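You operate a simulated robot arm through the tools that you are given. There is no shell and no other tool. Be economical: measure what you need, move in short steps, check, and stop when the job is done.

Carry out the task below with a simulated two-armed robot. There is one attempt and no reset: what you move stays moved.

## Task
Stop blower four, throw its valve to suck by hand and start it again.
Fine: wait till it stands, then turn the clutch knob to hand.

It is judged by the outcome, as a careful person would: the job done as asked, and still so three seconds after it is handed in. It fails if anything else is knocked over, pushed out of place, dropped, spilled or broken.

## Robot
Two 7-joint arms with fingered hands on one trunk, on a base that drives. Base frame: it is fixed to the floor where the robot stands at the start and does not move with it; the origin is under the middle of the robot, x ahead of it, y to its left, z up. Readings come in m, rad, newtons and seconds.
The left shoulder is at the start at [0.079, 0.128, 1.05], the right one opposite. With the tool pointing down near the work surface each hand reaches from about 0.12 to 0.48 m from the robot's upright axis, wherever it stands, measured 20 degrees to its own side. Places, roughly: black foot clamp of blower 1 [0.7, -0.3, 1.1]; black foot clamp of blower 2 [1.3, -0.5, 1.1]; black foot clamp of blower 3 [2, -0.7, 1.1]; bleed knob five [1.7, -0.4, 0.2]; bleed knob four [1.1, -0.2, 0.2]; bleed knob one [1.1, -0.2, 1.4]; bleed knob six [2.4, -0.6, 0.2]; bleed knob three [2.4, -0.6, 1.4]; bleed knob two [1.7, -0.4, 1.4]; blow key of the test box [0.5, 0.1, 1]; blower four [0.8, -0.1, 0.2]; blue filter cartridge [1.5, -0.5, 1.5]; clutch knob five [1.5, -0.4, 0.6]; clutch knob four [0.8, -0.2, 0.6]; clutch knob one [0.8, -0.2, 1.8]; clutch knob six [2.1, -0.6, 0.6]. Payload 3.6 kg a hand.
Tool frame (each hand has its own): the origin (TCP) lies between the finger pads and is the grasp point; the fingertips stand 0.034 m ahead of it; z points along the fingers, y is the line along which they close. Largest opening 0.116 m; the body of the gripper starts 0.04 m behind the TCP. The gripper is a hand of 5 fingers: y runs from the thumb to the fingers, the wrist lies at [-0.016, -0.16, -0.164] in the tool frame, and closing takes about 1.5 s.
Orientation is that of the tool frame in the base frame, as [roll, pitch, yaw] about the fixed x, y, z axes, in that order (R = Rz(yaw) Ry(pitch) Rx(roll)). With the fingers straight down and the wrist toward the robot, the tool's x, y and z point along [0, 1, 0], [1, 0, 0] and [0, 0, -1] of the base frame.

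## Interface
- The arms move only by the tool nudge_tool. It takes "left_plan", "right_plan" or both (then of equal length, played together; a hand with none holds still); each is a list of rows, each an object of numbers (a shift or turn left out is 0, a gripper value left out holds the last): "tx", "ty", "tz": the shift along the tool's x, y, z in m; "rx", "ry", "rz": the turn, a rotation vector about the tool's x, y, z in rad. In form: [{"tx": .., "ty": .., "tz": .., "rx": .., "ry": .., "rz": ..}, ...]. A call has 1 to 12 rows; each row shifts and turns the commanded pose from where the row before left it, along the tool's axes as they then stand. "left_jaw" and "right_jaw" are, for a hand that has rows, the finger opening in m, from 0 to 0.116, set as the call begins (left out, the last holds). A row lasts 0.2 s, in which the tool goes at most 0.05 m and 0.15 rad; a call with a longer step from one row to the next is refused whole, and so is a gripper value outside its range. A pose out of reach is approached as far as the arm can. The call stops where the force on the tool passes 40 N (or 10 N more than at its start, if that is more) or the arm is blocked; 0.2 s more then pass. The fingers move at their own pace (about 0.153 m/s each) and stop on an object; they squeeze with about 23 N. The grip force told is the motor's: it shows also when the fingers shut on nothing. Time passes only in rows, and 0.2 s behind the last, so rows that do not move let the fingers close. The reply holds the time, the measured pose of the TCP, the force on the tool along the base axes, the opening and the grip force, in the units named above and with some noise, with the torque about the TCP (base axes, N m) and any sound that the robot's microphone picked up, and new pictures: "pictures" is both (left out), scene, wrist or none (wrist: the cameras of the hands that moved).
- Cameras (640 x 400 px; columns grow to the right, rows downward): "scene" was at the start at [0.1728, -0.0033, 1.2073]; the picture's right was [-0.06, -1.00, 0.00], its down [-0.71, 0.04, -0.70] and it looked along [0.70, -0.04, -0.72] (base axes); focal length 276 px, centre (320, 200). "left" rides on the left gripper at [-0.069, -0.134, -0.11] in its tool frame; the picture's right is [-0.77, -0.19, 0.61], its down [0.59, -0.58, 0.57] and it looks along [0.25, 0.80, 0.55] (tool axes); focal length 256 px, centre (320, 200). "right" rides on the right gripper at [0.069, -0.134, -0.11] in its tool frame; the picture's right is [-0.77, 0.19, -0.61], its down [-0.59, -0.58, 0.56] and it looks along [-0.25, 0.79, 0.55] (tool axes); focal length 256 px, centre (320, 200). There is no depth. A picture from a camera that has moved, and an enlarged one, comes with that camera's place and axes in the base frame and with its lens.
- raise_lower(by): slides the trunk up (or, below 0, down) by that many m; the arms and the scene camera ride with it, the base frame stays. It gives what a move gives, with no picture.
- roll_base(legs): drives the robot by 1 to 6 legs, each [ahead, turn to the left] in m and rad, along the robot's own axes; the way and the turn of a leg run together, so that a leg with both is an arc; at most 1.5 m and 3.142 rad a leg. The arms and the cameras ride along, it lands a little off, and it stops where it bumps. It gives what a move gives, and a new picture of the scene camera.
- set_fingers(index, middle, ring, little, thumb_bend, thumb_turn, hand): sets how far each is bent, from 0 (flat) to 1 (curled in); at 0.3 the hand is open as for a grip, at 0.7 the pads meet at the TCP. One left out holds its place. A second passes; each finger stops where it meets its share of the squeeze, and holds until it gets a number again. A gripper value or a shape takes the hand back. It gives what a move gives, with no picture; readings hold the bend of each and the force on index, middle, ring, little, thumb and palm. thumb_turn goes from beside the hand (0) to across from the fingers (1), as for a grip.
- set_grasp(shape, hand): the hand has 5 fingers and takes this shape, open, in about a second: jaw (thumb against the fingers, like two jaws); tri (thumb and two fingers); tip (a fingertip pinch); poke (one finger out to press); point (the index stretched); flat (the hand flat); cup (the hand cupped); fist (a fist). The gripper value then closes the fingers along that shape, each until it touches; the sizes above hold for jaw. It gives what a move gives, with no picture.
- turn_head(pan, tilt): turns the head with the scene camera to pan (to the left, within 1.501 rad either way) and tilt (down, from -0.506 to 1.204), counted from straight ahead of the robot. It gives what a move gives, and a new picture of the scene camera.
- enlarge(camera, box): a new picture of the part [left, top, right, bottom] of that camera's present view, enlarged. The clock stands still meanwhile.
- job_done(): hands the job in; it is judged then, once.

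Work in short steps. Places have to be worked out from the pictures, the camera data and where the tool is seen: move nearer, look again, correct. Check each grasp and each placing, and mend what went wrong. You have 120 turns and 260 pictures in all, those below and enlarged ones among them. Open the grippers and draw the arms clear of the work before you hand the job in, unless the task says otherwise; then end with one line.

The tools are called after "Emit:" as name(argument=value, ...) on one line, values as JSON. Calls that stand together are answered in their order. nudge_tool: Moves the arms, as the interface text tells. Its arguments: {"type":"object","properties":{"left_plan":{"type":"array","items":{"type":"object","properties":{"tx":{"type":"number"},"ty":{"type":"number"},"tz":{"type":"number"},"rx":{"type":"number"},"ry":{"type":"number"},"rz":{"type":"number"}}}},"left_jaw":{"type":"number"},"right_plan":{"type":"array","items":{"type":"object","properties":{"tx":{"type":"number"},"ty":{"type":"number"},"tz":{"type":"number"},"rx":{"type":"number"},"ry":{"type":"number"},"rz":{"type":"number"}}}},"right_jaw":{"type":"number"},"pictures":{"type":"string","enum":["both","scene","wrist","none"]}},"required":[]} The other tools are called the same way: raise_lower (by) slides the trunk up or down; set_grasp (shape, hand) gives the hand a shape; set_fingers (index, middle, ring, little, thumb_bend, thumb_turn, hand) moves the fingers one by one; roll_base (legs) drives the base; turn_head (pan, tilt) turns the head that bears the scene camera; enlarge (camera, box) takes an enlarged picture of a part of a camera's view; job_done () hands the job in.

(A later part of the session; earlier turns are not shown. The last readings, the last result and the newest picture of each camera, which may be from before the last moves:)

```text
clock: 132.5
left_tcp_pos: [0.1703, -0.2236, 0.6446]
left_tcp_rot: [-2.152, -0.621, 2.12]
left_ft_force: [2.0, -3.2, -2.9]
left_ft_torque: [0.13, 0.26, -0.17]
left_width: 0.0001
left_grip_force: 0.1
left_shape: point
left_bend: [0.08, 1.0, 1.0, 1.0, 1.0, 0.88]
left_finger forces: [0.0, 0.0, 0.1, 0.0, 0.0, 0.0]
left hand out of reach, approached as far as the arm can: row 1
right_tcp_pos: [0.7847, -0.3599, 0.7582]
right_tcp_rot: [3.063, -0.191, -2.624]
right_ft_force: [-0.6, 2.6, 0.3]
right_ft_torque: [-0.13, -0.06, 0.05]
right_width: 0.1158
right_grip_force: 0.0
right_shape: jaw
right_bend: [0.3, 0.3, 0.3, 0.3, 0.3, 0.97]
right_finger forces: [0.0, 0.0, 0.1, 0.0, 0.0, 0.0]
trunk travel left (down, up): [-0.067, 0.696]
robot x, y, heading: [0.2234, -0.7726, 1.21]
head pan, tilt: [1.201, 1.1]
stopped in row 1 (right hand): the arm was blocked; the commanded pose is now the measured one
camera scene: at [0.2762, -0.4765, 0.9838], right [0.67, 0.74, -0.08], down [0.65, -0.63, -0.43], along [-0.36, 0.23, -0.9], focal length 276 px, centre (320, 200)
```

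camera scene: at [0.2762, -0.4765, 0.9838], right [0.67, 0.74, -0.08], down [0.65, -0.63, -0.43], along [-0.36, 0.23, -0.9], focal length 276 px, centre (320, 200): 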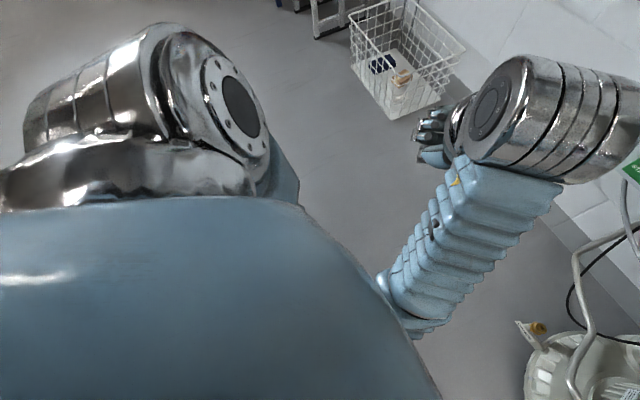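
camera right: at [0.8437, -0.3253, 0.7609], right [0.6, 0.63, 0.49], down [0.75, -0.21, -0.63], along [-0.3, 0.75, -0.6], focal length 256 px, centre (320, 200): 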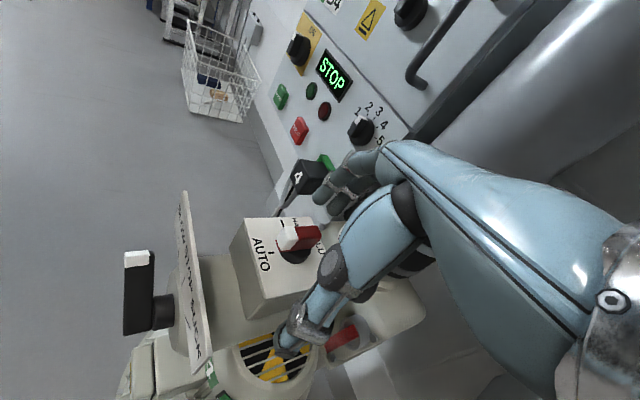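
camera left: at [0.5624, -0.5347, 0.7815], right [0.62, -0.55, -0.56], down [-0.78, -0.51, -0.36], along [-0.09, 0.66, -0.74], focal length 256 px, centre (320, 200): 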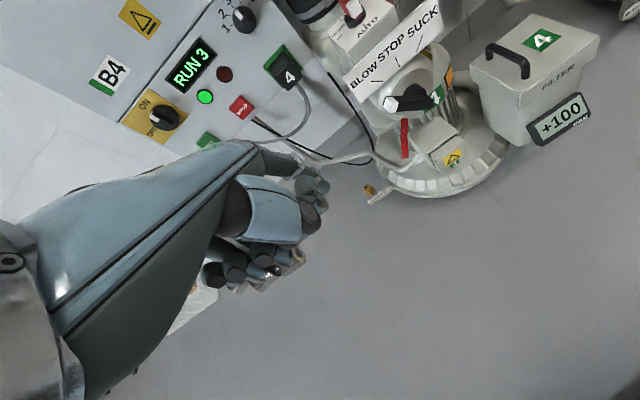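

The left elbow must come out from under the chest, which needs the trunk up. I turn right into free space first, then raise.

Emit:
roll_base(legs=[[0, -1.0]])

Emit:
raise_lower(by=0.25)

Emit:
turn_head(pan=0.4, tilt=0.8)

```text
clock: 133.2
left_tcp_pos: [0.1534, -0.2871, 0.6811]
left_tcp_rot: [-1.955, -0.687, 1.909]
left_ft_force: [8.4, -11.2, -16.1]
left_ft_torque: [0.35, 0.99, -0.54]
left_width: 0.0
left_grip_force: 0.2
left_shape: point
left_bend: [0.08, 1.0, 1.0, 1.0, 1.0, 0.88]
left_finger forces: [0.0, 0.0, 0.1, 0.1, 0.0, 0.1]
right_tcp_pos: [0.7271, -0.4838, 0.803]
right_tcp_rot: [3.025, -0.092, -2.599]
right_ft_force: [0.1, 3.8, 2.9]
right_ft_torque: [-0.31, -0.12, 0.13]
right_width: 0.1159
right_grip_force: 0.0
right_shape: jaw
right_bend: [0.3, 0.3, 0.3, 0.3, 0.3, 0.97]
right_finger forces: [0.0, 0.0, 0.0, 0.0, 0.1, 0.0]
trunk travel left (down, up): [-0.067, 0.696]
robot x, y, heading: [0.2232, -0.775, 1.199]
head pan, tilt: [1.201, 1.1]
stopped in leg 1: the robot was blocked; the commanded pose is now the measured one
camera scene: at [0.2544, -0.5331, 0.9912], right [0.67, 0.74, -0.02], down [0.65, -0.61, -0.45], along [-0.34, 0.29, -0.89], focal length 276 px, centre (320, 200)
```

scene: 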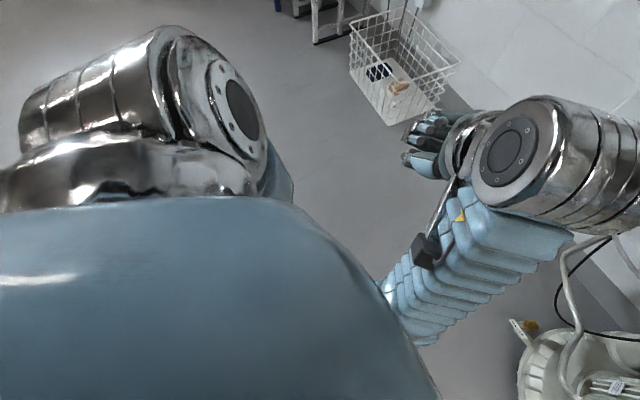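

```text
clock: 133.7
left_tcp_pos: [0.136, -0.2611, 0.7238]
left_tcp_rot: [-2.026, -0.88, 1.975]
left_ft_force: [0.5, 0.4, -0.2]
left_ft_torque: [0.0, 0.07, 0.03]
left_width: 0.0
left_grip_force: 0.0
left_shape: point
left_bend: [0.08, 1.0, 1.0, 1.0, 1.0, 0.88]
left_finger forces: [0.0, 0.0, 0.1, 0.1, 0.0, 0.1]
right_tcp_pos: [0.734, -0.4674, 0.8122]
right_tcp_rot: [3.021, -0.107, -2.592]
right_ft_force: [-0.2, -0.2, -0.5]
right_ft_torque: [-0.02, -0.04, 0.01]
right_width: 0.116
right_grip_force: 0.1
right_shape: jaw
right_bend: [0.3, 0.3, 0.3, 0.3, 0.3, 0.97]
right_finger forces: [0.1, 0.0, 0.0, 0.1, 0.0, 0.0]
trunk travel left (down, up): [-0.077, 0.685]
robot x, y, heading: [0.225, -0.7779, 1.2]
head pan, tilt: [1.201, 1.1]
stopped: the arm was blocked; the commanded pose is now the measured one
```

```text
clock: 134.8
left_tcp_pos: [0.1325, -0.265, 0.7256]
left_tcp_rot: [-2.046, -0.887, 1.997]
left_ft_force: [-0.4, 0.2, -0.4]
left_ft_torque: [0.0, -0.02, 0.02]
left_width: 0.0002
left_grip_force: 0.0
left_shape: point
left_bend: [0.08, 1.0, 1.0, 1.0, 1.0, 0.88]
left_finger forces: [0.1, 0.1, 0.0, 0.1, 0.0, 0.1]
right_tcp_pos: [0.7325, -0.4695, 0.811]
right_tcp_rot: [3.017, -0.105, -2.589]
right_ft_force: [-0.1, 0.3, -0.1]
right_ft_torque: [0.0, -0.01, 0.01]
right_width: 0.1161
right_grip_force: 0.0
right_shape: jaw
right_bend: [0.3, 0.3, 0.3, 0.3, 0.3, 0.97]
right_finger forces: [0.0, 0.1, 0.1, 0.1, 0.0, 0.2]
trunk travel left (down, up): [-0.077, 0.685]
robot x, y, heading: [0.2224, -0.7738, 1.203]
head pan, tilt: [0.4, 0.799]
camera scene: at [0.2883, -0.5229, 1.0261], right [1.0, 0.03, 0.0], down [0.02, -0.72, -0.7], along [-0.02, 0.7, -0.72], focal length 276 px, centre (320, 200)
```

scene: 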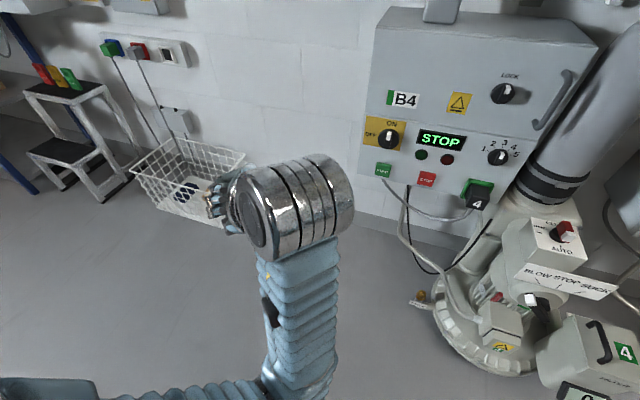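

All forces are gone now and the right hand is out in front of the shelf. I raise the trunk again.

Emit:
raise_lower(by=0.22)

```text
clock: 137.2
left_tcp_pos: [0.1126, -0.256, 0.9591]
left_tcp_rot: [-2.004, -0.946, 1.997]
left_ft_force: [0.6, -0.3, 0.1]
left_ft_torque: [0.01, 0.02, 0.01]
left_width: 0.0001
left_grip_force: 0.1
left_shape: point
left_bend: [0.08, 1.0, 1.0, 1.0, 1.0, 0.88]
left_finger forces: [0.0, 0.0, 0.1, 0.1, 0.0, 0.0]
right_tcp_pos: [0.732, -0.4684, 1.0321]
right_tcp_rot: [3.02, -0.106, -2.59]
right_ft_force: [-0.2, 0.4, 0.0]
right_ft_torque: [0.0, -0.01, -0.01]
right_width: 0.1161
right_grip_force: 0.0
right_shape: jaw
right_bend: [0.3, 0.3, 0.3, 0.3, 0.3, 0.97]
right_finger forces: [0.0, 0.1, 0.0, 0.0, 0.1, 0.0]
trunk travel left (down, up): [-0.297, 0.465]
robot x, y, heading: [0.2255, -0.7781, 1.202]
head pan, tilt: [0.4, 0.799]
```

Now I turn the left hand back to its natural tool-down attitude.

Emit:
nudge_tool(left_plan=[{"ry": -0.14}, {"ry": -0.14}, {"ry": -0.14}, {"ry": -0.14}, {"ry": -0.14}, {"ry": -0.14}, {"ry": -0.1, "rx": -0.1}, {"rx": -0.14}, {"rx": -0.14}], pictures="scene")

```text
clock: 139.2
left_tcp_pos: [0.1223, -0.2588, 0.9494]
left_tcp_rot: [-2.919, -0.23, 2.842]
left_ft_force: [-0.5, -0.7, -0.9]
left_ft_torque: [0.02, -0.03, -0.02]
left_width: 0.0
left_grip_force: 0.1
left_shape: point
left_bend: [0.08, 1.0, 1.0, 1.0, 1.0, 0.88]
left_finger forces: [0.0, 0.0, 0.0, 0.1, 0.0, 0.0]
left hand out of reach, approached as far as the arm can: row 9
right_tcp_pos: [0.7313, -0.4698, 1.032]
right_tcp_rot: [3.018, -0.104, -2.588]
right_ft_force: [-0.1, 0.2, -0.6]
right_ft_torque: [0.03, -0.02, -0.01]
right_width: 0.1161
right_grip_force: 0.1
right_shape: jaw
right_bend: [0.3, 0.3, 0.3, 0.3, 0.3, 0.97]
right_finger forces: [0.0, 0.0, 0.1, 0.1, 0.0, 0.0]
trunk travel left (down, up): [-0.297, 0.465]
robot x, y, heading: [0.2206, -0.7777, 1.199]
head pan, tilt: [0.4, 0.799]
camera scene: at [0.2473, -0.6284, 1.2589], right [1.0, 0.03, 0.0], down [0.02, -0.72, -0.7], along [-0.02, 0.7, -0.72], focal length 276 px, centre (320, 200)
```

scene: 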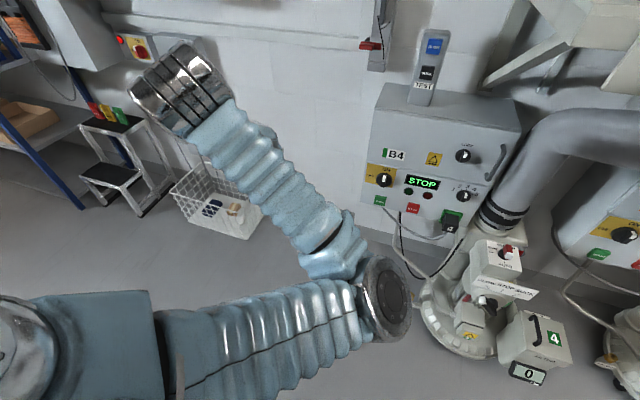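

The left elbow is turned inward. Bringing the hand back to the middle should swing it outward; I move it right in steps.

Emit:
nudge_tool(left_plan=[{"tx": -0.04}, {"tx": -0.04}, {"tx": -0.04}, {"tx": -0.04}, {"tx": -0.04}, {"tx": -0.04}], pictures="scene")

```text
clock: 140.8
left_tcp_pos: [0.3023, -0.2818, 0.8928]
left_tcp_rot: [-2.96, -0.323, 2.885]
left_ft_force: [-0.9, 0.3, 0.0]
left_ft_torque: [-0.02, -0.02, -0.01]
left_width: 0.0
left_grip_force: 0.0
left_shape: point
left_bend: [0.08, 1.0, 1.0, 1.0, 1.0, 0.88]
left_finger forces: [0.0, 0.1, 0.0, 0.0, 0.0, 0.0]
left hand out of reach, approached as far as the arm can: row 1, 2
right_tcp_pos: [0.7314, -0.4688, 1.0335]
right_tcp_rot: [3.016, -0.104, -2.589]
right_ft_force: [0.7, 0.1, 0.1]
right_ft_torque: [-0.04, -0.02, 0.02]
right_width: 0.116
right_grip_force: 0.0
right_shape: jaw
right_bend: [0.3, 0.3, 0.3, 0.3, 0.3, 0.97]
right_finger forces: [0.0, 0.0, 0.0, 0.0, 0.0, 0.0]
trunk travel left (down, up): [-0.297, 0.465]
robot x, y, heading: [0.22, -0.7755, 1.203]
head pan, tilt: [0.4, 0.799]
stopped in row 6 (left hand): the arm was blocked; the commanded pose is now the measured one
camera scene: at [0.2474, -0.6281, 1.2589], right [1.0, 0.03, 0.0], down [0.02, -0.72, -0.7], along [-0.02, 0.7, -0.72], focal length 276 px, centre (320, 200)
```

scene: 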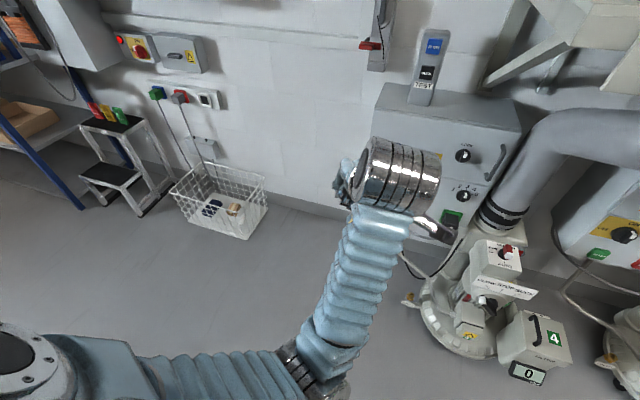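

The elbow is moving outward. I go on, rightward with some forward motion.

Emit:
nudge_tool(left_plan=[{"ty": 0.03}, {"tx": -0.03, "ty": 0.02}, {"tx": -0.03, "ry": 0.08}, {"tx": -0.03, "ry": 0.08}, {"tx": -0.03, "ry": 0.08}], pictures="scene")

```text
clock: 142.2
left_tcp_pos: [0.3892, -0.2347, 0.8427]
left_tcp_rot: [-2.982, -0.621, 2.9]
left_ft_force: [0.5, -0.3, -0.5]
left_ft_torque: [-0.01, -0.04, 0.0]
left_width: 0.0
left_grip_force: 0.0
left_shape: point
left_bend: [0.08, 1.0, 1.0, 1.0, 1.0, 0.88]
left_finger forces: [0.0, 0.0, 0.0, 0.0, 0.0, 0.0]
right_tcp_pos: [0.7326, -0.4694, 1.0319]
right_tcp_rot: [3.018, -0.104, -2.59]
right_ft_force: [-0.1, -0.2, 0.6]
right_ft_torque: [-0.04, 0.03, 0.0]
right_width: 0.1162
right_grip_force: 0.1
right_shape: jaw
right_bend: [0.3, 0.3, 0.3, 0.3, 0.3, 0.97]
right_finger forces: [0.0, 0.0, 0.0, 0.1, 0.1, 0.0]
trunk travel left (down, up): [-0.297, 0.465]
robot x, y, heading: [0.2196, -0.7748, 1.203]
head pan, tilt: [0.4, 0.799]
stopped in row 5 (left hand): the arm was blocked; the commanded pose is now the measured one
camera scene: at [0.2475, -0.6281, 1.2589], right [1.0, 0.03, 0.0], down [0.02, -0.72, -0.7], along [-0.02, 0.7, -0.72], focal length 276 px, centre (320, 200)
```

scene: 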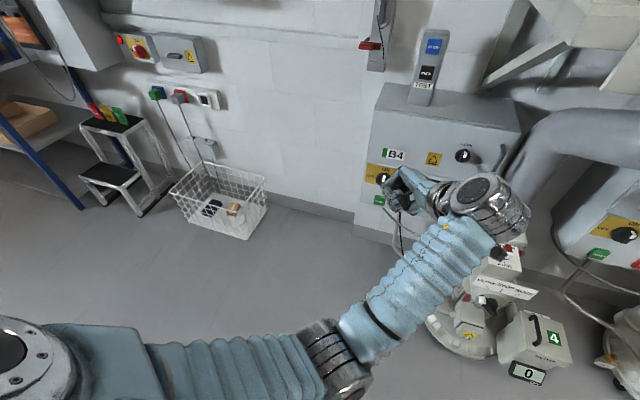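

I stretch the left arm out forward-left and up, so its elbow stays away from the chest, and level the hand.

Emit:
nudge_tool(left_plan=[{"ry": -0.12, "tz": -0.02}, {"ry": -0.12, "tz": -0.02}, {"ry": -0.12, "tz": -0.02}, {"ry": -0.12, "ty": 0.02}, {"ry": -0.1, "ty": 0.03}, {"tx": 0.03, "ty": 0.03}, {"tx": 0.035, "ty": 0.03}, {"tx": 0.035, "ty": 0.03}, {"tx": 0.035, "ty": 0.025}, {"tx": 0.035, "ty": 0.02}, {"tx": 0.035, "ty": 0.02}, {"tx": 0.03, "ty": 0.02}], pictures="scene")

```text
clock: 144.8
left_tcp_pos: [0.2236, 0.023, 0.8721]
left_tcp_rot: [-3.006, -0.041, 2.983]
left_ft_force: [0.1, -0.3, -0.2]
left_ft_torque: [0.02, -0.01, 0.04]
left_width: 0.0001
left_grip_force: 0.0
left_shape: point
left_bend: [0.08, 1.0, 1.0, 1.0, 1.0, 0.88]
left_finger forces: [0.1, 0.1, 0.0, 0.1, 0.0, 0.1]
right_tcp_pos: [0.7312, -0.4691, 1.0332]
right_tcp_rot: [3.019, -0.104, -2.589]
right_ft_force: [-1.2, -0.2, 0.3]
right_ft_torque: [-0.02, -0.02, -0.03]
right_width: 0.116
right_grip_force: 0.3
right_shape: jaw
right_bend: [0.3, 0.3, 0.3, 0.3, 0.3, 0.97]
right_finger forces: [0.0, 0.0, 0.0, 0.1, 0.0, 0.0]
trunk travel left (down, up): [-0.297, 0.465]
robot x, y, heading: [0.2212, -0.773, 1.201]
head pan, tilt: [0.4, 0.799]
camera scene: at [0.2471, -0.6279, 1.2588], right [1.0, 0.03, 0.0], down [0.02, -0.72, -0.7], along [-0.02, 0.7, -0.72], focal length 276 px, centre (320, 200)
```

scene: 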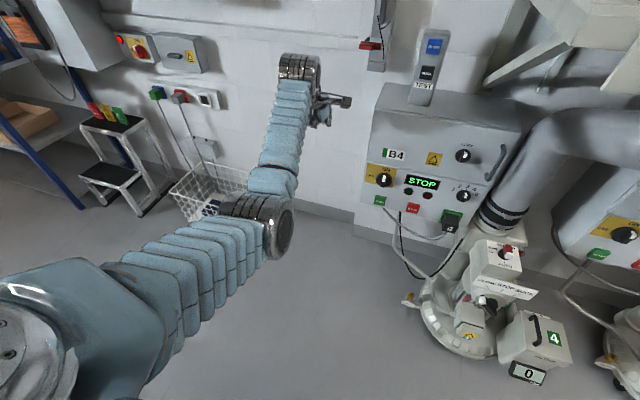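

The left arm is stretched out well, elbow free. I lower the trunk again.

Emit:
raise_lower(by=-0.22)

Emit:
turn_head(pan=-0.5, tilt=0.7)

```text
clock: 147.1
left_tcp_pos: [0.2276, 0.0324, 0.6454]
left_tcp_rot: [-2.994, -0.046, 2.981]
left_ft_force: [-0.6, -1.3, 1.7]
left_ft_torque: [0.08, 0.01, 0.02]
left_width: 0.0004
left_grip_force: 0.1
left_shape: point
left_bend: [0.08, 1.0, 1.0, 1.0, 1.0, 0.88]
left_finger forces: [0.0, 0.0, 0.1, 0.0, 0.1, 0.0]
right_tcp_pos: [0.7363, -0.4587, 0.8073]
right_tcp_rot: [3.031, -0.116, -2.595]
right_ft_force: [0.1, -1.2, 0.5]
right_ft_torque: [0.05, -0.03, -0.06]
right_width: 0.116
right_grip_force: 0.1
right_shape: jaw
right_bend: [0.3, 0.3, 0.3, 0.3, 0.3, 0.97]
right_finger forces: [0.1, 0.1, 0.0, 0.0, 0.1, 0.1]
trunk travel left (down, up): [-0.077, 0.685]
robot x, y, heading: [0.2212, -0.7745, 1.203]
head pan, tilt: [0.4, 0.799]
```

```text
clock: 148.3
left_tcp_pos: [0.2193, 0.0224, 0.6077]
left_tcp_rot: [-2.874, -0.048, 2.99]
left_ft_force: [0.1, 0.0, 0.2]
left_ft_torque: [0.0, 0.02, 0.01]
left_width: 0.0001
left_grip_force: 0.0
left_shape: point
left_bend: [0.08, 1.0, 1.0, 1.0, 1.0, 0.88]
left_finger forces: [0.0, 0.0, 0.0, 0.1, 0.0, 0.0]
right_tcp_pos: [0.723, -0.4637, 0.7891]
right_tcp_rot: [3.08, -0.161, -2.569]
right_ft_force: [-0.4, 0.3, -0.1]
right_ft_torque: [-0.01, 0.05, 0.03]
right_width: 0.1162
right_grip_force: 0.1
right_shape: jaw
right_bend: [0.3, 0.3, 0.3, 0.3, 0.3, 0.97]
right_finger forces: [0.0, 0.0, 0.0, 0.0, 0.0, 0.1]
trunk travel left (down, up): [-0.077, 0.685]
robot x, y, heading: [0.2208, -0.7784, 1.199]
head pan, tilt: [-0.499, 0.7]
camera scene: at [0.3813, -0.4821, 1.0239], right [0.65, -0.76, 0.03], down [-0.51, -0.47, -0.72], along [0.57, 0.45, -0.69], focal length 276 px, centre (320, 200)
```

scene: 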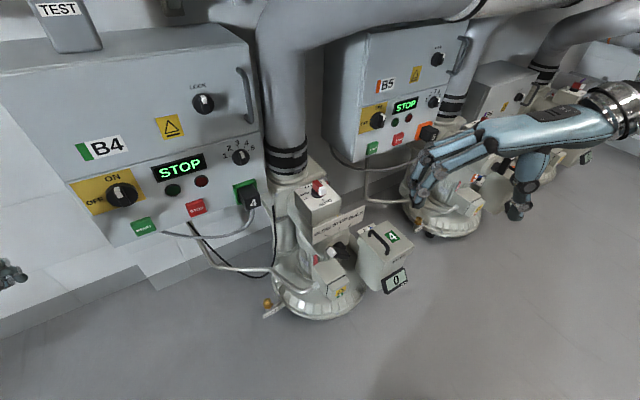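

Clear. I level the right hand, lower it and bring it over the clutch knob again.

Emit:
nudge_tool(right_plan=[{"ry": -0.08, "rz": -0.1, "tz": 0.03}, {"ry": -0.08, "rz": -0.1, "tz": 0.03}, {"tz": 0.035}, {"tz": 0.03}, {"tx": -0.03, "ty": 0.021}, {"tx": -0.03, "ty": 0.021}, {"tx": -0.03, "ty": 0.021}, {"tx": -0.03, "ty": 0.021}, {"tx": -0.03, "ty": 0.021}, {"tx": -0.03, "ty": 0.021}, {"tx": -0.03, "ty": 0.021}, {"tx": -0.03, "ty": 0.021}], pictures="both")

Emit:
enlarge(camera="scene", box=[230, 110, 400, 250])

```text
clock: 148.6
left_tcp_pos: [0.1985, -0.0176, 0.6145]
left_tcp_rot: [-2.837, -0.039, 2.999]
left_ft_force: [-0.7, 0.2, -0.5]
left_ft_torque: [0.01, -0.02, -0.01]
left_width: 0.1081
left_grip_force: 0.0
left_shape: point
left_bend: [0.08, 1.0, 1.0, 1.0, 1.0, 0.88]
left_finger forces: [0.2, 0.1, 0.0, 0.1, 0.0, 0.0]
right_tcp_pos: [0.692, -0.511, 0.7833]
right_tcp_rot: [3.076, -0.11, -2.501]
right_ft_force: [0.5, -0.3, 0.1]
right_ft_torque: [-0.04, 0.0, 0.03]
right_width: 0.1159
right_grip_force: 0.0
right_shape: jaw
right_bend: [0.3, 0.3, 0.3, 0.3, 0.3, 0.97]
right_finger forces: [0.0, 0.1, 0.0, 0.1, 0.1, 0.1]
trunk travel left (down, up): [-0.077, 0.685]
robot x, y, heading: [0.222, -0.7773, 1.197]
head pan, tilt: [-0.499, 0.7]
stopped in row 1 (left hand): the arm was blocked; the commanded pose is now the measured one
camera scene: at [0.3802, -0.4832, 1.0241], right [0.65, -0.76, 0.03], down [-0.51, -0.46, -0.72], along [0.57, 0.45, -0.69], focal length 276 px, centre (320, 200)
camera right: at [0.7302, -0.6587, 0.8925], right [0.58, 0.62, 0.53], down [0.74, -0.12, -0.66], along [-0.34, 0.78, -0.53], focal length 256 px, centre (320, 200)
```

scene: 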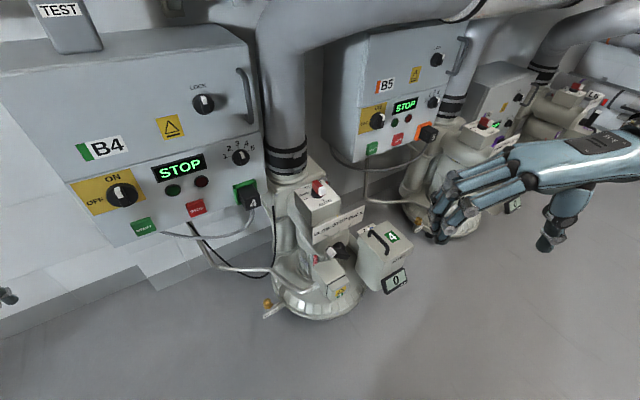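
right: 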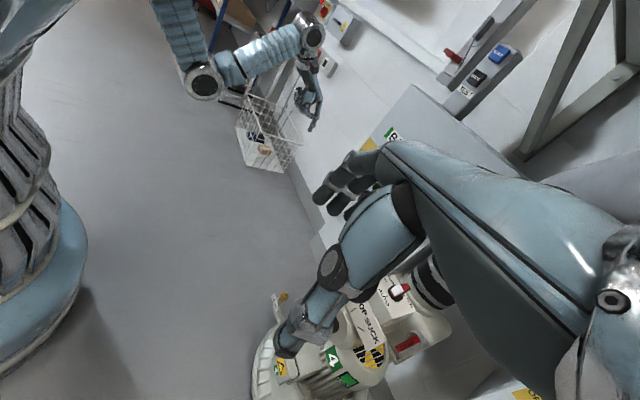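

```text
2.86 times, centred on (315, 180) of scene
camera zoom: at [0.3802, -0.4832, 1.0241], right [0.65, -0.76, 0.03], down [-0.51, -0.46, -0.72], along [0.57, 0.45, -0.69], focal length 789 px, centre (334, 257)
```

zoom: 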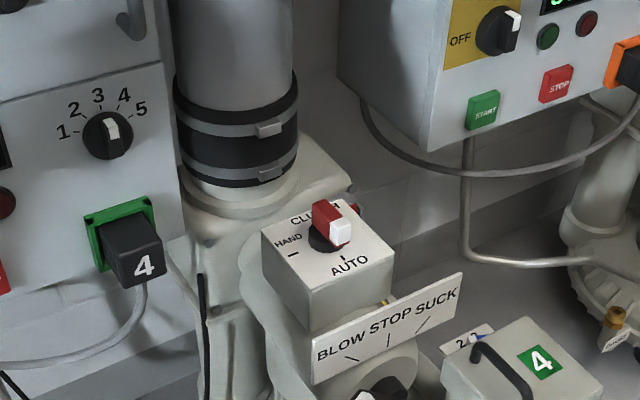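

The body was still settling after the trunk move. I retry.

Emit:
nudge_tool(right_plan=[{"tx": 0}, {"tx": 0}, {"tz": 0.02}, {"tz": 0.03}], pictures="none")

```text
clock: 149.0
left_tcp_pos: [0.1801, -0.063, 0.6432]
left_tcp_rot: [-2.873, -0.027, 3.004]
left_ft_force: [0.3, 0.6, -0.3]
left_ft_torque: [-0.06, -0.01, 0.01]
left_width: 0.108
left_grip_force: 0.1
left_shape: point
left_bend: [0.08, 1.0, 1.0, 1.0, 1.0, 0.88]
left_finger forces: [0.1, 0.1, 0.0, 0.1, 0.1, 0.1]
right_tcp_pos: [0.6675, -0.5661, 0.7973]
right_tcp_rot: [3.052, -0.062, -2.489]
right_ft_force: [1.6, 0.0, 0.0]
right_ft_torque: [-0.05, 0.06, 0.09]
right_width: 0.1161
right_grip_force: 0.0
right_shape: jaw
right_bend: [0.3, 0.3, 0.3, 0.3, 0.3, 0.97]
right_finger forces: [0.1, 0.0, 0.1, 0.0, 0.1, 0.1]
trunk travel left (down, up): [-0.077, 0.685]
robot x, y, heading: [0.2259, -0.7789, 1.203]
head pan, tilt: [-0.499, 0.7]
stopped in row 1 (left hand): the arm was blocked; the commanded pose is now the measured one
```

Both hands drift back together: the trunk is still swinging. I wait using a head turn.

Emit:
turn_head(pan=-0.6, tilt=0.7)

Emit:
turn_head(pan=-0.5, tilt=0.6)

```text
clock: 149.6
left_tcp_pos: [0.1867, -0.0497, 0.6515]
left_tcp_rot: [-2.911, -0.027, 3.0]
left_ft_force: [-0.3, -1.2, -0.2]
left_ft_torque: [0.02, -0.02, -0.01]
left_width: 0.108
left_grip_force: 0.0
left_shape: point
left_bend: [0.08, 1.0, 1.0, 1.0, 1.0, 0.88]
left_finger forces: [0.0, 0.1, 0.0, 0.0, 0.1, 0.0]
right_tcp_pos: [0.6794, -0.5522, 0.8016]
right_tcp_rot: [3.039, -0.051, -2.502]
right_ft_force: [-0.1, 0.6, -0.3]
right_ft_torque: [0.0, -0.01, -0.03]
right_width: 0.1158
right_grip_force: 0.0
right_shape: jaw
right_bend: [0.3, 0.3, 0.3, 0.3, 0.3, 0.97]
right_finger forces: [0.0, 0.0, 0.1, 0.0, 0.0, 0.0]
trunk travel left (down, up): [-0.077, 0.685]
robot x, y, heading: [0.2226, -0.7798, 1.2]
head pan, tilt: [-0.6, 0.7]
camera scene: at [0.3658, -0.5416, 1.0326], right [0.57, -0.82, 0.01], down [-0.53, -0.38, -0.76], along [0.63, 0.43, -0.65], focal length 276 px, centre (320, 200)
```

scene: 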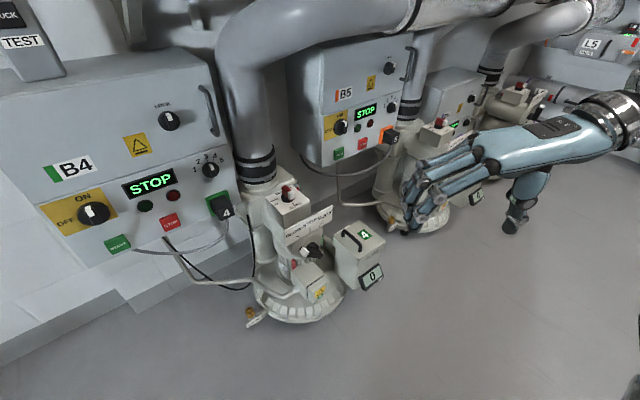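

```text
clock: 150.3
left_tcp_pos: [0.1828, -0.0603, 0.661]
left_tcp_rot: [-2.926, -0.026, 2.999]
left_ft_force: [-0.9, -0.2, 0.8]
left_ft_torque: [-0.02, 0.0, -0.02]
left_width: 0.1077
left_grip_force: 0.1
left_shape: point
left_bend: [0.08, 1.0, 1.0, 1.0, 1.0, 0.88]
left_finger forces: [0.1, 0.0, 0.0, 0.0, 0.0, 0.0]
right_tcp_pos: [0.6739, -0.565, 0.8048]
right_tcp_rot: [3.029, -0.039, -2.505]
right_ft_force: [-0.5, 0.1, 0.2]
right_ft_torque: [0.04, -0.04, 0.0]
right_width: 0.1161
right_grip_force: 0.1
right_shape: jaw
right_bend: [0.3, 0.3, 0.3, 0.3, 0.3, 0.97]
right_finger forces: [0.0, 0.1, 0.0, 0.0, 0.0, 0.0]
trunk travel left (down, up): [-0.077, 0.685]
robot x, y, heading: [0.2217, -0.7824, 1.204]
head pan, tilt: [-0.499, 0.6]
camera scene: at [0.3571, -0.5495, 1.0437], right [0.65, -0.76, 0.0], down [-0.43, -0.36, -0.83], along [0.63, 0.53, -0.56], focal length 276 px, centre (320, 200)
```

scene: 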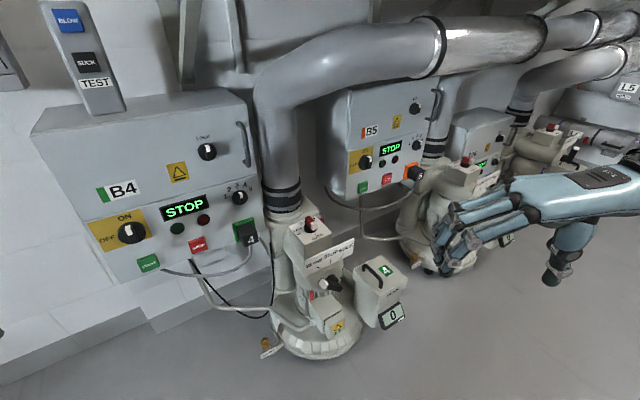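

Settled. I now move down and forward toward the clutch, half way first.

Emit:
nudge_tool(right_plan=[{"tx": -0.03, "ty": 0.024, "tz": 0.022}, {"tx": -0.03, "ty": 0.024, "tz": 0.022}, {"tx": -0.03, "ty": 0.024, "tz": 0.022}, {"tx": -0.03, "ty": 0.024, "tz": 0.022}, {"tx": -0.03, "ty": 0.024, "tz": 0.022}, {"tx": -0.03, "ty": 0.024, "tz": 0.022}], pictures="none")

```text
clock: 151.7
left_tcp_pos: [0.1891, -0.046, 0.6461]
left_tcp_rot: [-2.901, -0.029, 3.001]
left_ft_force: [-0.7, -1.7, 0.4]
left_ft_torque: [0.12, -0.04, 0.0]
left_width: 0.108
left_grip_force: 0.0
left_shape: point
left_bend: [0.08, 1.0, 1.0, 1.0, 1.0, 0.88]
left_finger forces: [0.0, 0.0, 0.0, 0.0, 0.0, 0.0]
right_tcp_pos: [0.7275, -0.3172, 0.6739]
right_tcp_rot: [3.044, -0.059, -2.501]
right_ft_force: [-1.6, -1.0, 0.1]
right_ft_torque: [0.06, -0.09, -0.04]
right_width: 0.1161
right_grip_force: 0.0
right_shape: jaw
right_bend: [0.3, 0.3, 0.3, 0.3, 0.3, 0.97]
right_finger forces: [0.0, 0.0, 0.0, 0.1, 0.0, 0.0]
trunk travel left (down, up): [-0.077, 0.685]
robot x, y, heading: [0.2231, -0.779, 1.205]
head pan, tilt: [-0.499, 0.6]
```

Smooth now. I go on over the knob.

Emit:
nudge_tool(right_plan=[{"tx": -0.028, "ty": 0.019, "rx": 0.03}, {"tx": -0.028, "ty": 0.019, "rx": 0.03}, {"tx": -0.028, "ty": 0.019, "rx": 0.03}, {"tx": -0.028, "ty": 0.019, "ry": -0.05}, {"tx": -0.028, "ty": 0.019}, {"tx": 0}], pictures="wrist")

Emit:
enlarge(camera="scene", box=[230, 130, 400, 290])

```text
clock: 152.2
left_tcp_pos: [0.1785, -0.0457, 0.6436]
left_tcp_rot: [-2.914, -0.034, 3.005]
left_ft_force: [-9.2, 1.8, -0.5]
left_ft_torque: [-0.06, -0.67, -0.14]
left_width: 0.1079
left_grip_force: 0.2
left_shape: point
left_bend: [0.08, 1.0, 1.0, 1.0, 1.0, 0.88]
left_finger forces: [0.1, 0.1, 0.1, 0.0, 0.0, 0.0]
right_tcp_pos: [0.7528, -0.2824, 0.6814]
right_tcp_rot: [3.091, -0.096, -2.548]
right_ft_force: [-0.4, 0.3, -0.8]
right_ft_torque: [-0.01, 0.03, 0.01]
right_width: 0.1162
right_grip_force: 0.0
right_shape: jaw
right_bend: [0.3, 0.3, 0.3, 0.3, 0.3, 0.97]
right_finger forces: [0.0, 0.1, 0.0, 0.0, 0.0, 0.1]
trunk travel left (down, up): [-0.077, 0.685]
robot x, y, heading: [0.2189, -0.7801, 1.205]
head pan, tilt: [-0.499, 0.6]
stopped in row 2 (left hand): the arm was blocked; the commanded pose is now the measured one
camera right: at [0.7823, -0.4313, 0.7913], right [0.6, 0.59, 0.54], down [0.75, -0.16, -0.65], along [-0.3, 0.79, -0.53], focal length 256 px, centre (320, 200)
```

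right: 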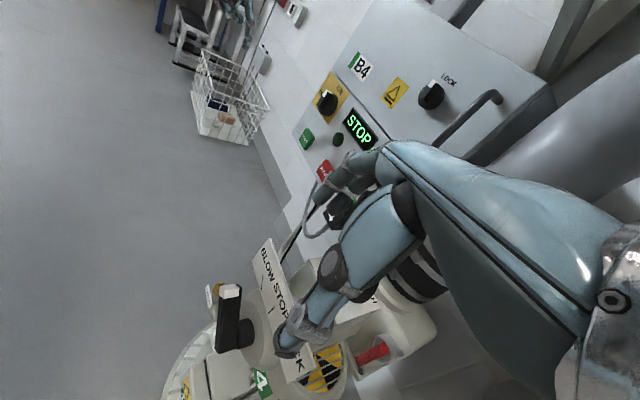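

```text
2.50 times, centred on (315, 210) of scene
camera zoom: at [0.3966, -0.4473, 1.0256], right [0.65, -0.76, 0.05], down [-0.46, -0.44, -0.77], along [0.61, 0.48, -0.64], focal length 690 px, centre (332, 175)
```

zoom: 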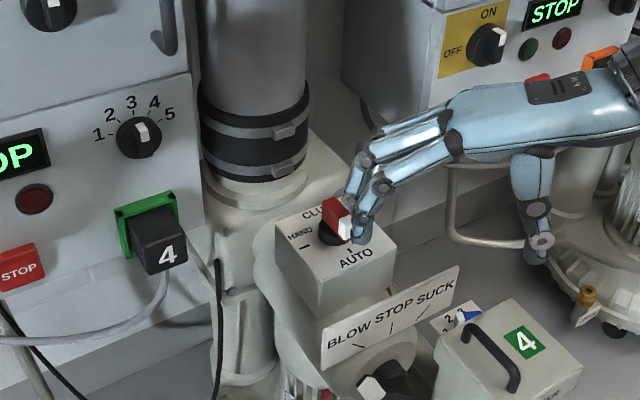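

Fast moves make the trunk sway. I let it settle and proceed with small steps.

Emit:
nudge_tool(right_plan=[{"tz": -0.005}, {"tz": -0.005}, {"tx": 0}, {"tx": 0}, {"tx": 0}], pictures="none")

Emit:
nudge_tool(right_plan=[{"tx": 0}, {"tx": 0}, {"tx": 0}, {"tx": 0}], pictures="none")

```text
clock: 152.6
left_tcp_pos: [0.1623, -0.0471, 0.6489]
left_tcp_rot: [-2.989, 0.014, 3.023]
left_ft_force: [0.3, 0.3, -0.4]
left_ft_torque: [0.01, -0.03, -0.01]
left_width: 0.1083
left_grip_force: 0.0
left_shape: point
left_bend: [0.08, 1.0, 1.0, 1.0, 1.0, 0.88]
left_finger forces: [0.0, 0.0, 0.0, 0.0, 0.0, 0.0]
right_tcp_pos: [0.7345, -0.2999, 0.6919]
right_tcp_rot: [3.079, -0.191, -2.55]
right_ft_force: [0.1, 0.6, -1.2]
right_ft_torque: [-0.01, 0.09, 0.06]
right_width: 0.116
right_grip_force: 0.0
right_shape: jaw
right_bend: [0.3, 0.3, 0.3, 0.3, 0.3, 0.97]
right_finger forces: [0.1, 0.1, 0.0, 0.0, 0.0, 0.1]
trunk travel left (down, up): [-0.077, 0.685]
robot x, y, heading: [0.2262, -0.7761, 1.199]
head pan, tilt: [-0.499, 0.6]
stopped in row 1 (left hand): the arm was blocked; the commanded pose is now the measured one
```

```text
clock: 152.9
left_tcp_pos: [0.1361, -0.0777, 0.6878]
left_tcp_rot: [-3.122, 0.067, 3.018]
left_ft_force: [0.2, 0.6, -0.2]
left_ft_torque: [-0.01, -0.01, 0.01]
left_width: 0.0
left_grip_force: 0.0
left_shape: point
left_bend: [0.08, 1.0, 1.0, 1.0, 1.0, 0.88]
left_finger forces: [0.0, 0.1, 0.1, 0.0, 0.0, 0.0]
right_tcp_pos: [0.692, -0.3637, 0.7083]
right_tcp_rot: [3.036, -0.279, -2.522]
right_ft_force: [-0.4, 0.1, -1.7]
right_ft_torque: [-0.05, 0.04, 0.02]
right_width: 0.116
right_grip_force: 0.0
right_shape: jaw
right_bend: [0.3, 0.3, 0.3, 0.3, 0.3, 0.97]
right_finger forces: [0.1, 0.0, 0.0, 0.0, 0.1, 0.0]
trunk travel left (down, up): [-0.077, 0.685]
robot x, y, heading: [0.2185, -0.7735, 1.204]
head pan, tilt: [-0.499, 0.6]
stopped in row 1 (left hand): the arm was blocked; the commanded pose is now the measured one
```

The stretched left arm magnifies the sway and trips the stop. I wait until all is steady, then go with slow small steps.

Emit:
turn_head(pan=-0.55, tilt=0.7)

Emit:
turn_head(pan=-0.6, tilt=0.7)

Emit:
nudge_tool(right_plan=[{"tx": -0.004, "ty": 0.003}, {"tx": -0.008, "ty": 0.006}, {"tx": -0.01, "ty": 0.008}, {"tx": -0.01, "ty": 0.008}, {"tx": -0.01, "ty": 0.008}, {"tx": -0.01, "ty": 0.008}, {"tx": -0.01, "ty": 0.008}, {"tx": -0.01, "ty": 0.008}, {"tx": -0.01, "ty": 0.008}, {"tx": -0.008, "ty": 0.006}, {"tx": -0.005, "ty": 0.003}, {"tx": -0.002}], pictures="none")

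```text
clock: 153.6
left_tcp_pos: [0.1205, -0.1519, 0.7391]
left_tcp_rot: [3.071, 0.054, 3.018]
left_ft_force: [-1.2, 0.8, 0.1]
left_ft_torque: [-0.06, -0.07, -0.01]
left_width: 0.0
left_grip_force: 0.1
left_shape: point
left_bend: [0.08, 1.0, 1.0, 1.0, 1.0, 0.88]
left_finger forces: [0.0, 0.1, 0.0, 0.0, 0.0, 0.1]
right_tcp_pos: [0.69, -0.4176, 0.7691]
right_tcp_rot: [2.982, -0.05, -2.541]
right_ft_force: [-0.2, 1.2, 0.7]
right_ft_torque: [-0.01, 0.04, 0.05]
right_width: 0.116
right_grip_force: 0.1
right_shape: jaw
right_bend: [0.3, 0.3, 0.3, 0.3, 0.3, 0.97]
right_finger forces: [0.0, 0.0, 0.1, 0.0, 0.0, 0.1]
trunk travel left (down, up): [-0.077, 0.685]
robot x, y, heading: [0.2243, -0.7749, 1.204]
head pan, tilt: [-0.55, 0.7]
camera scene: at [0.3559, -0.5604, 1.037], right [0.6, -0.8, 0.0], down [-0.51, -0.38, -0.77], along [0.61, 0.47, -0.64], focal length 276 px, centre (320, 200)
```

scene: 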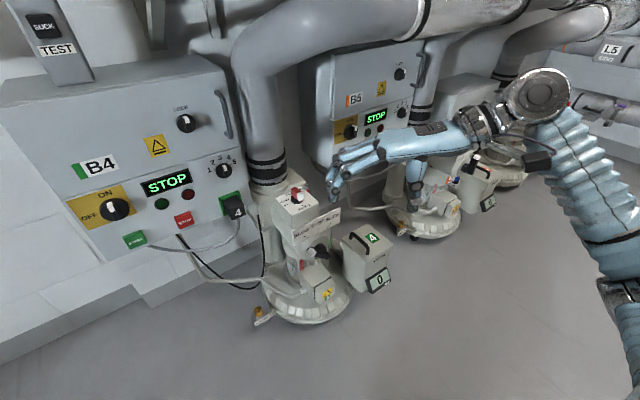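

```text
clock: 154.2
left_tcp_pos: [0.126, -0.1173, 0.718]
left_tcp_rot: [3.118, 0.039, 3.028]
left_ft_force: [-4.1, 0.6, 2.5]
left_ft_torque: [0.0, -0.23, -0.11]
left_width: 0.1082
left_grip_force: 0.1
left_shape: point
left_bend: [0.08, 1.0, 1.0, 1.0, 1.0, 0.88]
left_finger forces: [0.1, 0.0, 0.0, 0.0, 0.0, 0.0]
right_tcp_pos: [0.7009, -0.3849, 0.7493]
right_tcp_rot: [3.007, -0.092, -2.54]
right_ft_force: [-2.1, 1.0, 0.5]
right_ft_torque: [-0.07, -0.13, -0.05]
right_width: 0.116
right_grip_force: 0.1
right_shape: jaw
right_bend: [0.3, 0.3, 0.3, 0.3, 0.3, 0.97]
right_finger forces: [0.0, 0.0, 0.1, 0.0, 0.0, 0.1]
trunk travel left (down, up): [-0.077, 0.685]
robot x, y, heading: [0.2219, -0.7734, 1.201]
head pan, tilt: [-0.6, 0.7]
camera scene: at [0.3752, -0.5188, 1.0295], right [0.57, -0.82, 0.02], down [-0.54, -0.39, -0.74], along [0.62, 0.41, -0.67], focal length 276 px, centre (320, 200)
```

scene: 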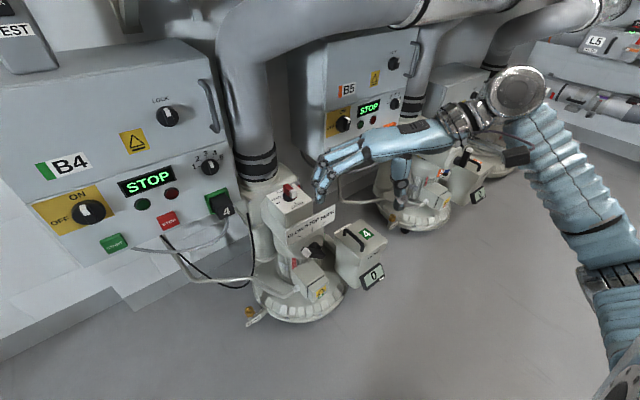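

```text
clock: 154.8
left_tcp_pos: [0.1133, -0.1573, 0.7232]
left_tcp_rot: [-3.137, 0.066, 3.033]
left_ft_force: [-0.7, -0.1, -2.1]
left_ft_torque: [-0.01, -0.01, 0.02]
left_width: 0.0
left_grip_force: 0.1
left_shape: point
left_bend: [0.08, 1.0, 1.0, 1.0, 1.0, 0.88]
left_finger forces: [0.1, 0.0, 0.0, 0.1, 0.0, 0.0]
right_tcp_pos: [0.6888, -0.4098, 0.7705]
right_tcp_rot: [2.98, -0.047, -2.537]
right_ft_force: [2.9, -0.8, -1.8]
right_ft_torque: [0.02, 0.25, 0.04]
right_width: 0.116
right_grip_force: 0.0
right_shape: jaw
right_bend: [0.3, 0.3, 0.3, 0.3, 0.3, 0.97]
right_finger forces: [0.1, 0.1, 0.0, 0.0, 0.0, 0.0]
trunk travel left (down, up): [-0.077, 0.685]
robot x, y, heading: [0.2236, -0.7774, 1.202]
head pan, tilt: [-0.6, 0.7]
stopped in row 2 (left hand): the arm was blocked; the commanded pose is now the measured one
```

The torso is oscillating; I let time pass without exciting it (re-setting finger values only).

Emit:
set_fingers(hand="left", index=0.1)

Emit:
set_fingers(hand="left", index=0.1)

Emit:
set_fingers(hand="left", index=0.08)

Emit:
nudge_tool(right_plan=[{"tx": -0.003, "ty": 0.002}, {"tx": -0.006, "ty": 0.005}, {"tx": -0.009, "ty": 0.007}, {"tx": -0.01, "ty": 0.008, "tz": 0.003}, {"tx": -0.01, "ty": 0.008, "tz": 0.005}, {"tx": -0.01, "ty": 0.008, "tz": 0.008}, {"tx": -0.01, "ty": 0.008, "tz": 0.01}, {"tx": -0.01, "ty": 0.008, "tz": 0.01}, {"tx": -0.01, "ty": 0.008, "tz": 0.01}, {"tx": -0.008, "ty": 0.006, "tz": 0.01}, {"tx": -0.005, "ty": 0.003, "tz": 0.006}, {"tx": -0.002, "tz": 0.003}], pictures="none")

```text
clock: 155.8
left_tcp_pos: [0.117, -0.1543, 0.7267]
left_tcp_rot: [3.121, 0.057, 3.018]
left_ft_force: [-0.3, 0.1, -0.6]
left_ft_torque: [0.0, -0.05, 0.0]
left_width: 0.0598
left_grip_force: 0.0
left_shape: fingers
left_bend: [0.1, 1.0, 1.0, 1.0, 1.0, 0.88]
left_finger forces: [0.0, 0.0, 0.0, 0.1, 0.0, 0.0]
right_tcp_pos: [0.6916, -0.4028, 0.7661]
right_tcp_rot: [2.98, -0.056, -2.536]
right_ft_force: [-0.3, -0.5, -0.5]
right_ft_torque: [-0.01, 0.03, 0.02]
right_width: 0.1158
right_grip_force: 0.1
right_shape: jaw
right_bend: [0.3, 0.3, 0.3, 0.3, 0.3, 0.97]
right_finger forces: [0.0, 0.0, 0.0, 0.1, 0.0, 0.1]
trunk travel left (down, up): [-0.077, 0.685]
robot x, y, heading: [0.222, -0.7764, 1.206]
head pan, tilt: [-0.6, 0.7]
```

```text
clock: 156.8
left_tcp_pos: [0.1164, -0.1549, 0.7263]
left_tcp_rot: [3.123, 0.053, 3.018]
left_ft_force: [0.0, 0.4, 0.3]
left_ft_torque: [0.02, 0.01, 0.0]
left_width: 0.0598
left_grip_force: 0.0
left_shape: fingers
left_bend: [0.1, 1.0, 1.0, 1.0, 1.0, 0.88]
left_finger forces: [0.0, 0.1, 0.0, 0.0, 0.0, 0.1]
right_tcp_pos: [0.6918, -0.4029, 0.7655]
right_tcp_rot: [2.98, -0.059, -2.533]
right_ft_force: [0.4, -0.2, -0.2]
right_ft_torque: [-0.03, -0.02, 0.0]
right_width: 0.1158
right_grip_force: 0.0
right_shape: jaw
right_bend: [0.3, 0.3, 0.3, 0.3, 0.3, 0.97]
right_finger forces: [0.1, 0.1, 0.0, 0.1, 0.0, 0.0]
trunk travel left (down, up): [-0.077, 0.685]
robot x, y, heading: [0.2217, -0.7777, 1.199]
head pan, tilt: [-0.6, 0.7]
```

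```text
clock: 157.8
left_tcp_pos: [0.1173, -0.1547, 0.7261]
left_tcp_rot: [3.125, 0.056, 3.019]
left_ft_force: [-0.5, 0.8, 0.1]
left_ft_torque: [-0.05, 0.0, 0.0]
left_width: 0.0615
left_grip_force: 0.1
left_shape: fingers
left_bend: [0.08, 1.0, 1.0, 1.0, 1.0, 0.88]
left_finger forces: [0.0, 0.1, 0.1, 0.0, 0.1, 0.0]
right_tcp_pos: [0.6921, -0.4022, 0.7664]
right_tcp_rot: [2.981, -0.056, -2.535]
right_ft_force: [0.7, 0.1, -0.4]
right_ft_torque: [-0.01, -0.03, -0.01]
right_width: 0.116
right_grip_force: 0.1
right_shape: jaw
right_bend: [0.3, 0.3, 0.3, 0.3, 0.3, 0.97]
right_finger forces: [0.1, 0.0, 0.1, 0.1, 0.1, 0.0]
trunk travel left (down, up): [-0.077, 0.685]
robot x, y, heading: [0.2216, -0.7725, 1.206]
head pan, tilt: [-0.6, 0.7]
```

```text
clock: 160.4
left_tcp_pos: [0.1203, -0.1478, 0.7279]
left_tcp_rot: [3.111, 0.055, 3.017]
left_ft_force: [0.3, -0.3, 1.3]
left_ft_torque: [0.06, 0.01, 0.03]
left_width: 0.0617
left_grip_force: 0.2
left_shape: fingers
left_bend: [0.08, 1.0, 1.0, 1.0, 1.0, 0.88]
left_finger forces: [0.0, 0.0, 0.0, 0.0, 0.0, 0.1]
right_tcp_pos: [0.7208, -0.2787, 0.7054]
right_tcp_rot: [2.985, -0.062, -2.534]
right_ft_force: [0.2, 0.2, 0.9]
right_ft_torque: [0.03, -0.02, -0.03]
right_width: 0.1162
right_grip_force: 0.0
right_shape: jaw
right_bend: [0.3, 0.3, 0.3, 0.3, 0.3, 0.97]
right_finger forces: [0.0, 0.0, 0.0, 0.0, 0.0, 0.1]
trunk travel left (down, up): [-0.077, 0.685]
robot x, y, heading: [0.2241, -0.7759, 1.199]
head pan, tilt: [-0.6, 0.7]
```

Slow steps work. I continue slowly over the knob, levelling the hand.

Emit:
nudge_tool(right_plan=[{"tx": -0.005, "ty": 0.003, "rx": 0.01}, {"tx": -0.011, "ty": 0.006, "tz": 0.003, "rx": 0.015}, {"tx": -0.011, "ty": 0.006, "tz": 0.003, "rx": 0.015}, {"tx": -0.011, "ty": 0.006, "tz": 0.003, "rx": 0.015}, {"tx": -0.011, "ty": 0.006, "tz": 0.003, "rx": 0.015}, {"tx": -0.011, "ty": 0.006, "tz": 0.003, "rx": 0.015}, {"tx": -0.011, "ty": 0.006, "tz": 0.003, "rx": 0.015}, {"tx": -0.011, "ty": 0.006, "tz": 0.003, "rx": 0.015}, {"tx": -0.011, "ty": 0.006, "tz": 0.003, "rx": 0.015}, {"tx": -0.011, "ty": 0.006, "tz": 0.003, "rx": 0.015}, {"tx": -0.011, "ty": 0.006, "tz": 0.003}, {"tx": -0.006, "ty": 0.003, "tz": 0.003}], pictures="wrist")

Emit:
enlarge(camera="scene", box=[230, 130, 400, 290])

```text
clock: 161.6
left_tcp_pos: [0.0705, -0.1333, 0.7239]
left_tcp_rot: [3.116, 0.121, 3.097]
left_ft_force: [-0.1, 8.5, 18.2]
left_ft_torque: [-0.96, 0.39, -0.34]
left_width: 0.062
left_grip_force: 0.0
left_shape: fingers
left_bend: [0.08, 1.0, 1.0, 1.0, 1.0, 0.88]
left_finger forces: [0.1, 0.1, 0.1, 0.1, 0.1, 0.1]
right_tcp_pos: [0.745, -0.2485, 0.7013]
right_tcp_rot: [3.06, -0.061, -2.553]
right_ft_force: [6.1, 0.4, -11.3]
right_ft_torque: [0.11, 0.77, 0.06]
right_width: 0.116
right_grip_force: 0.2
right_shape: jaw
right_bend: [0.3, 0.3, 0.3, 0.3, 0.3, 0.97]
right_finger forces: [0.0, 0.0, 0.1, 0.1, 0.0, 0.1]
trunk travel left (down, up): [-0.077, 0.685]
robot x, y, heading: [0.2204, -0.7785, 1.198]
head pan, tilt: [-0.6, 0.7]
stopped in row 5 (right hand): the arm was blocked; the commanded pose is now the measured one
camera right: at [0.7718, -0.4016, 0.8043], right [0.59, 0.56, 0.58], down [0.75, -0.13, -0.65], along [-0.29, 0.82, -0.5], focal length 256 px, centre (320, 200)
```

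right: 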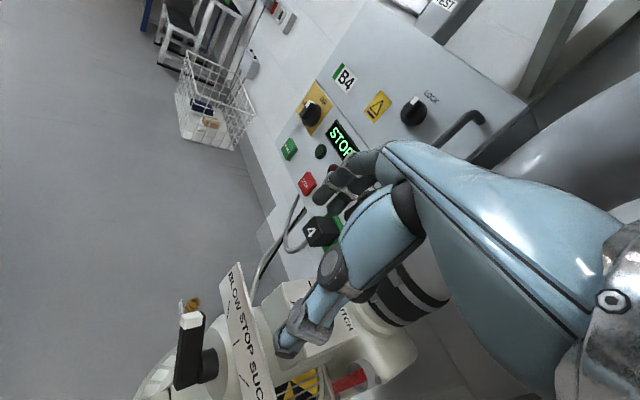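

```text
2.50 times, centred on (315, 210) of scene
camera zoom: at [0.3873, -0.4901, 1.0235], right [0.56, -0.83, 0.04], down [-0.55, -0.41, -0.73], along [0.62, 0.39, -0.69], focal length 690 px, centre (332, 175)
```

zoom: 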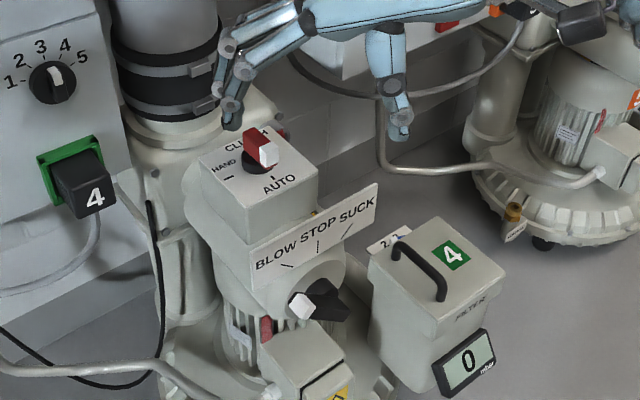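

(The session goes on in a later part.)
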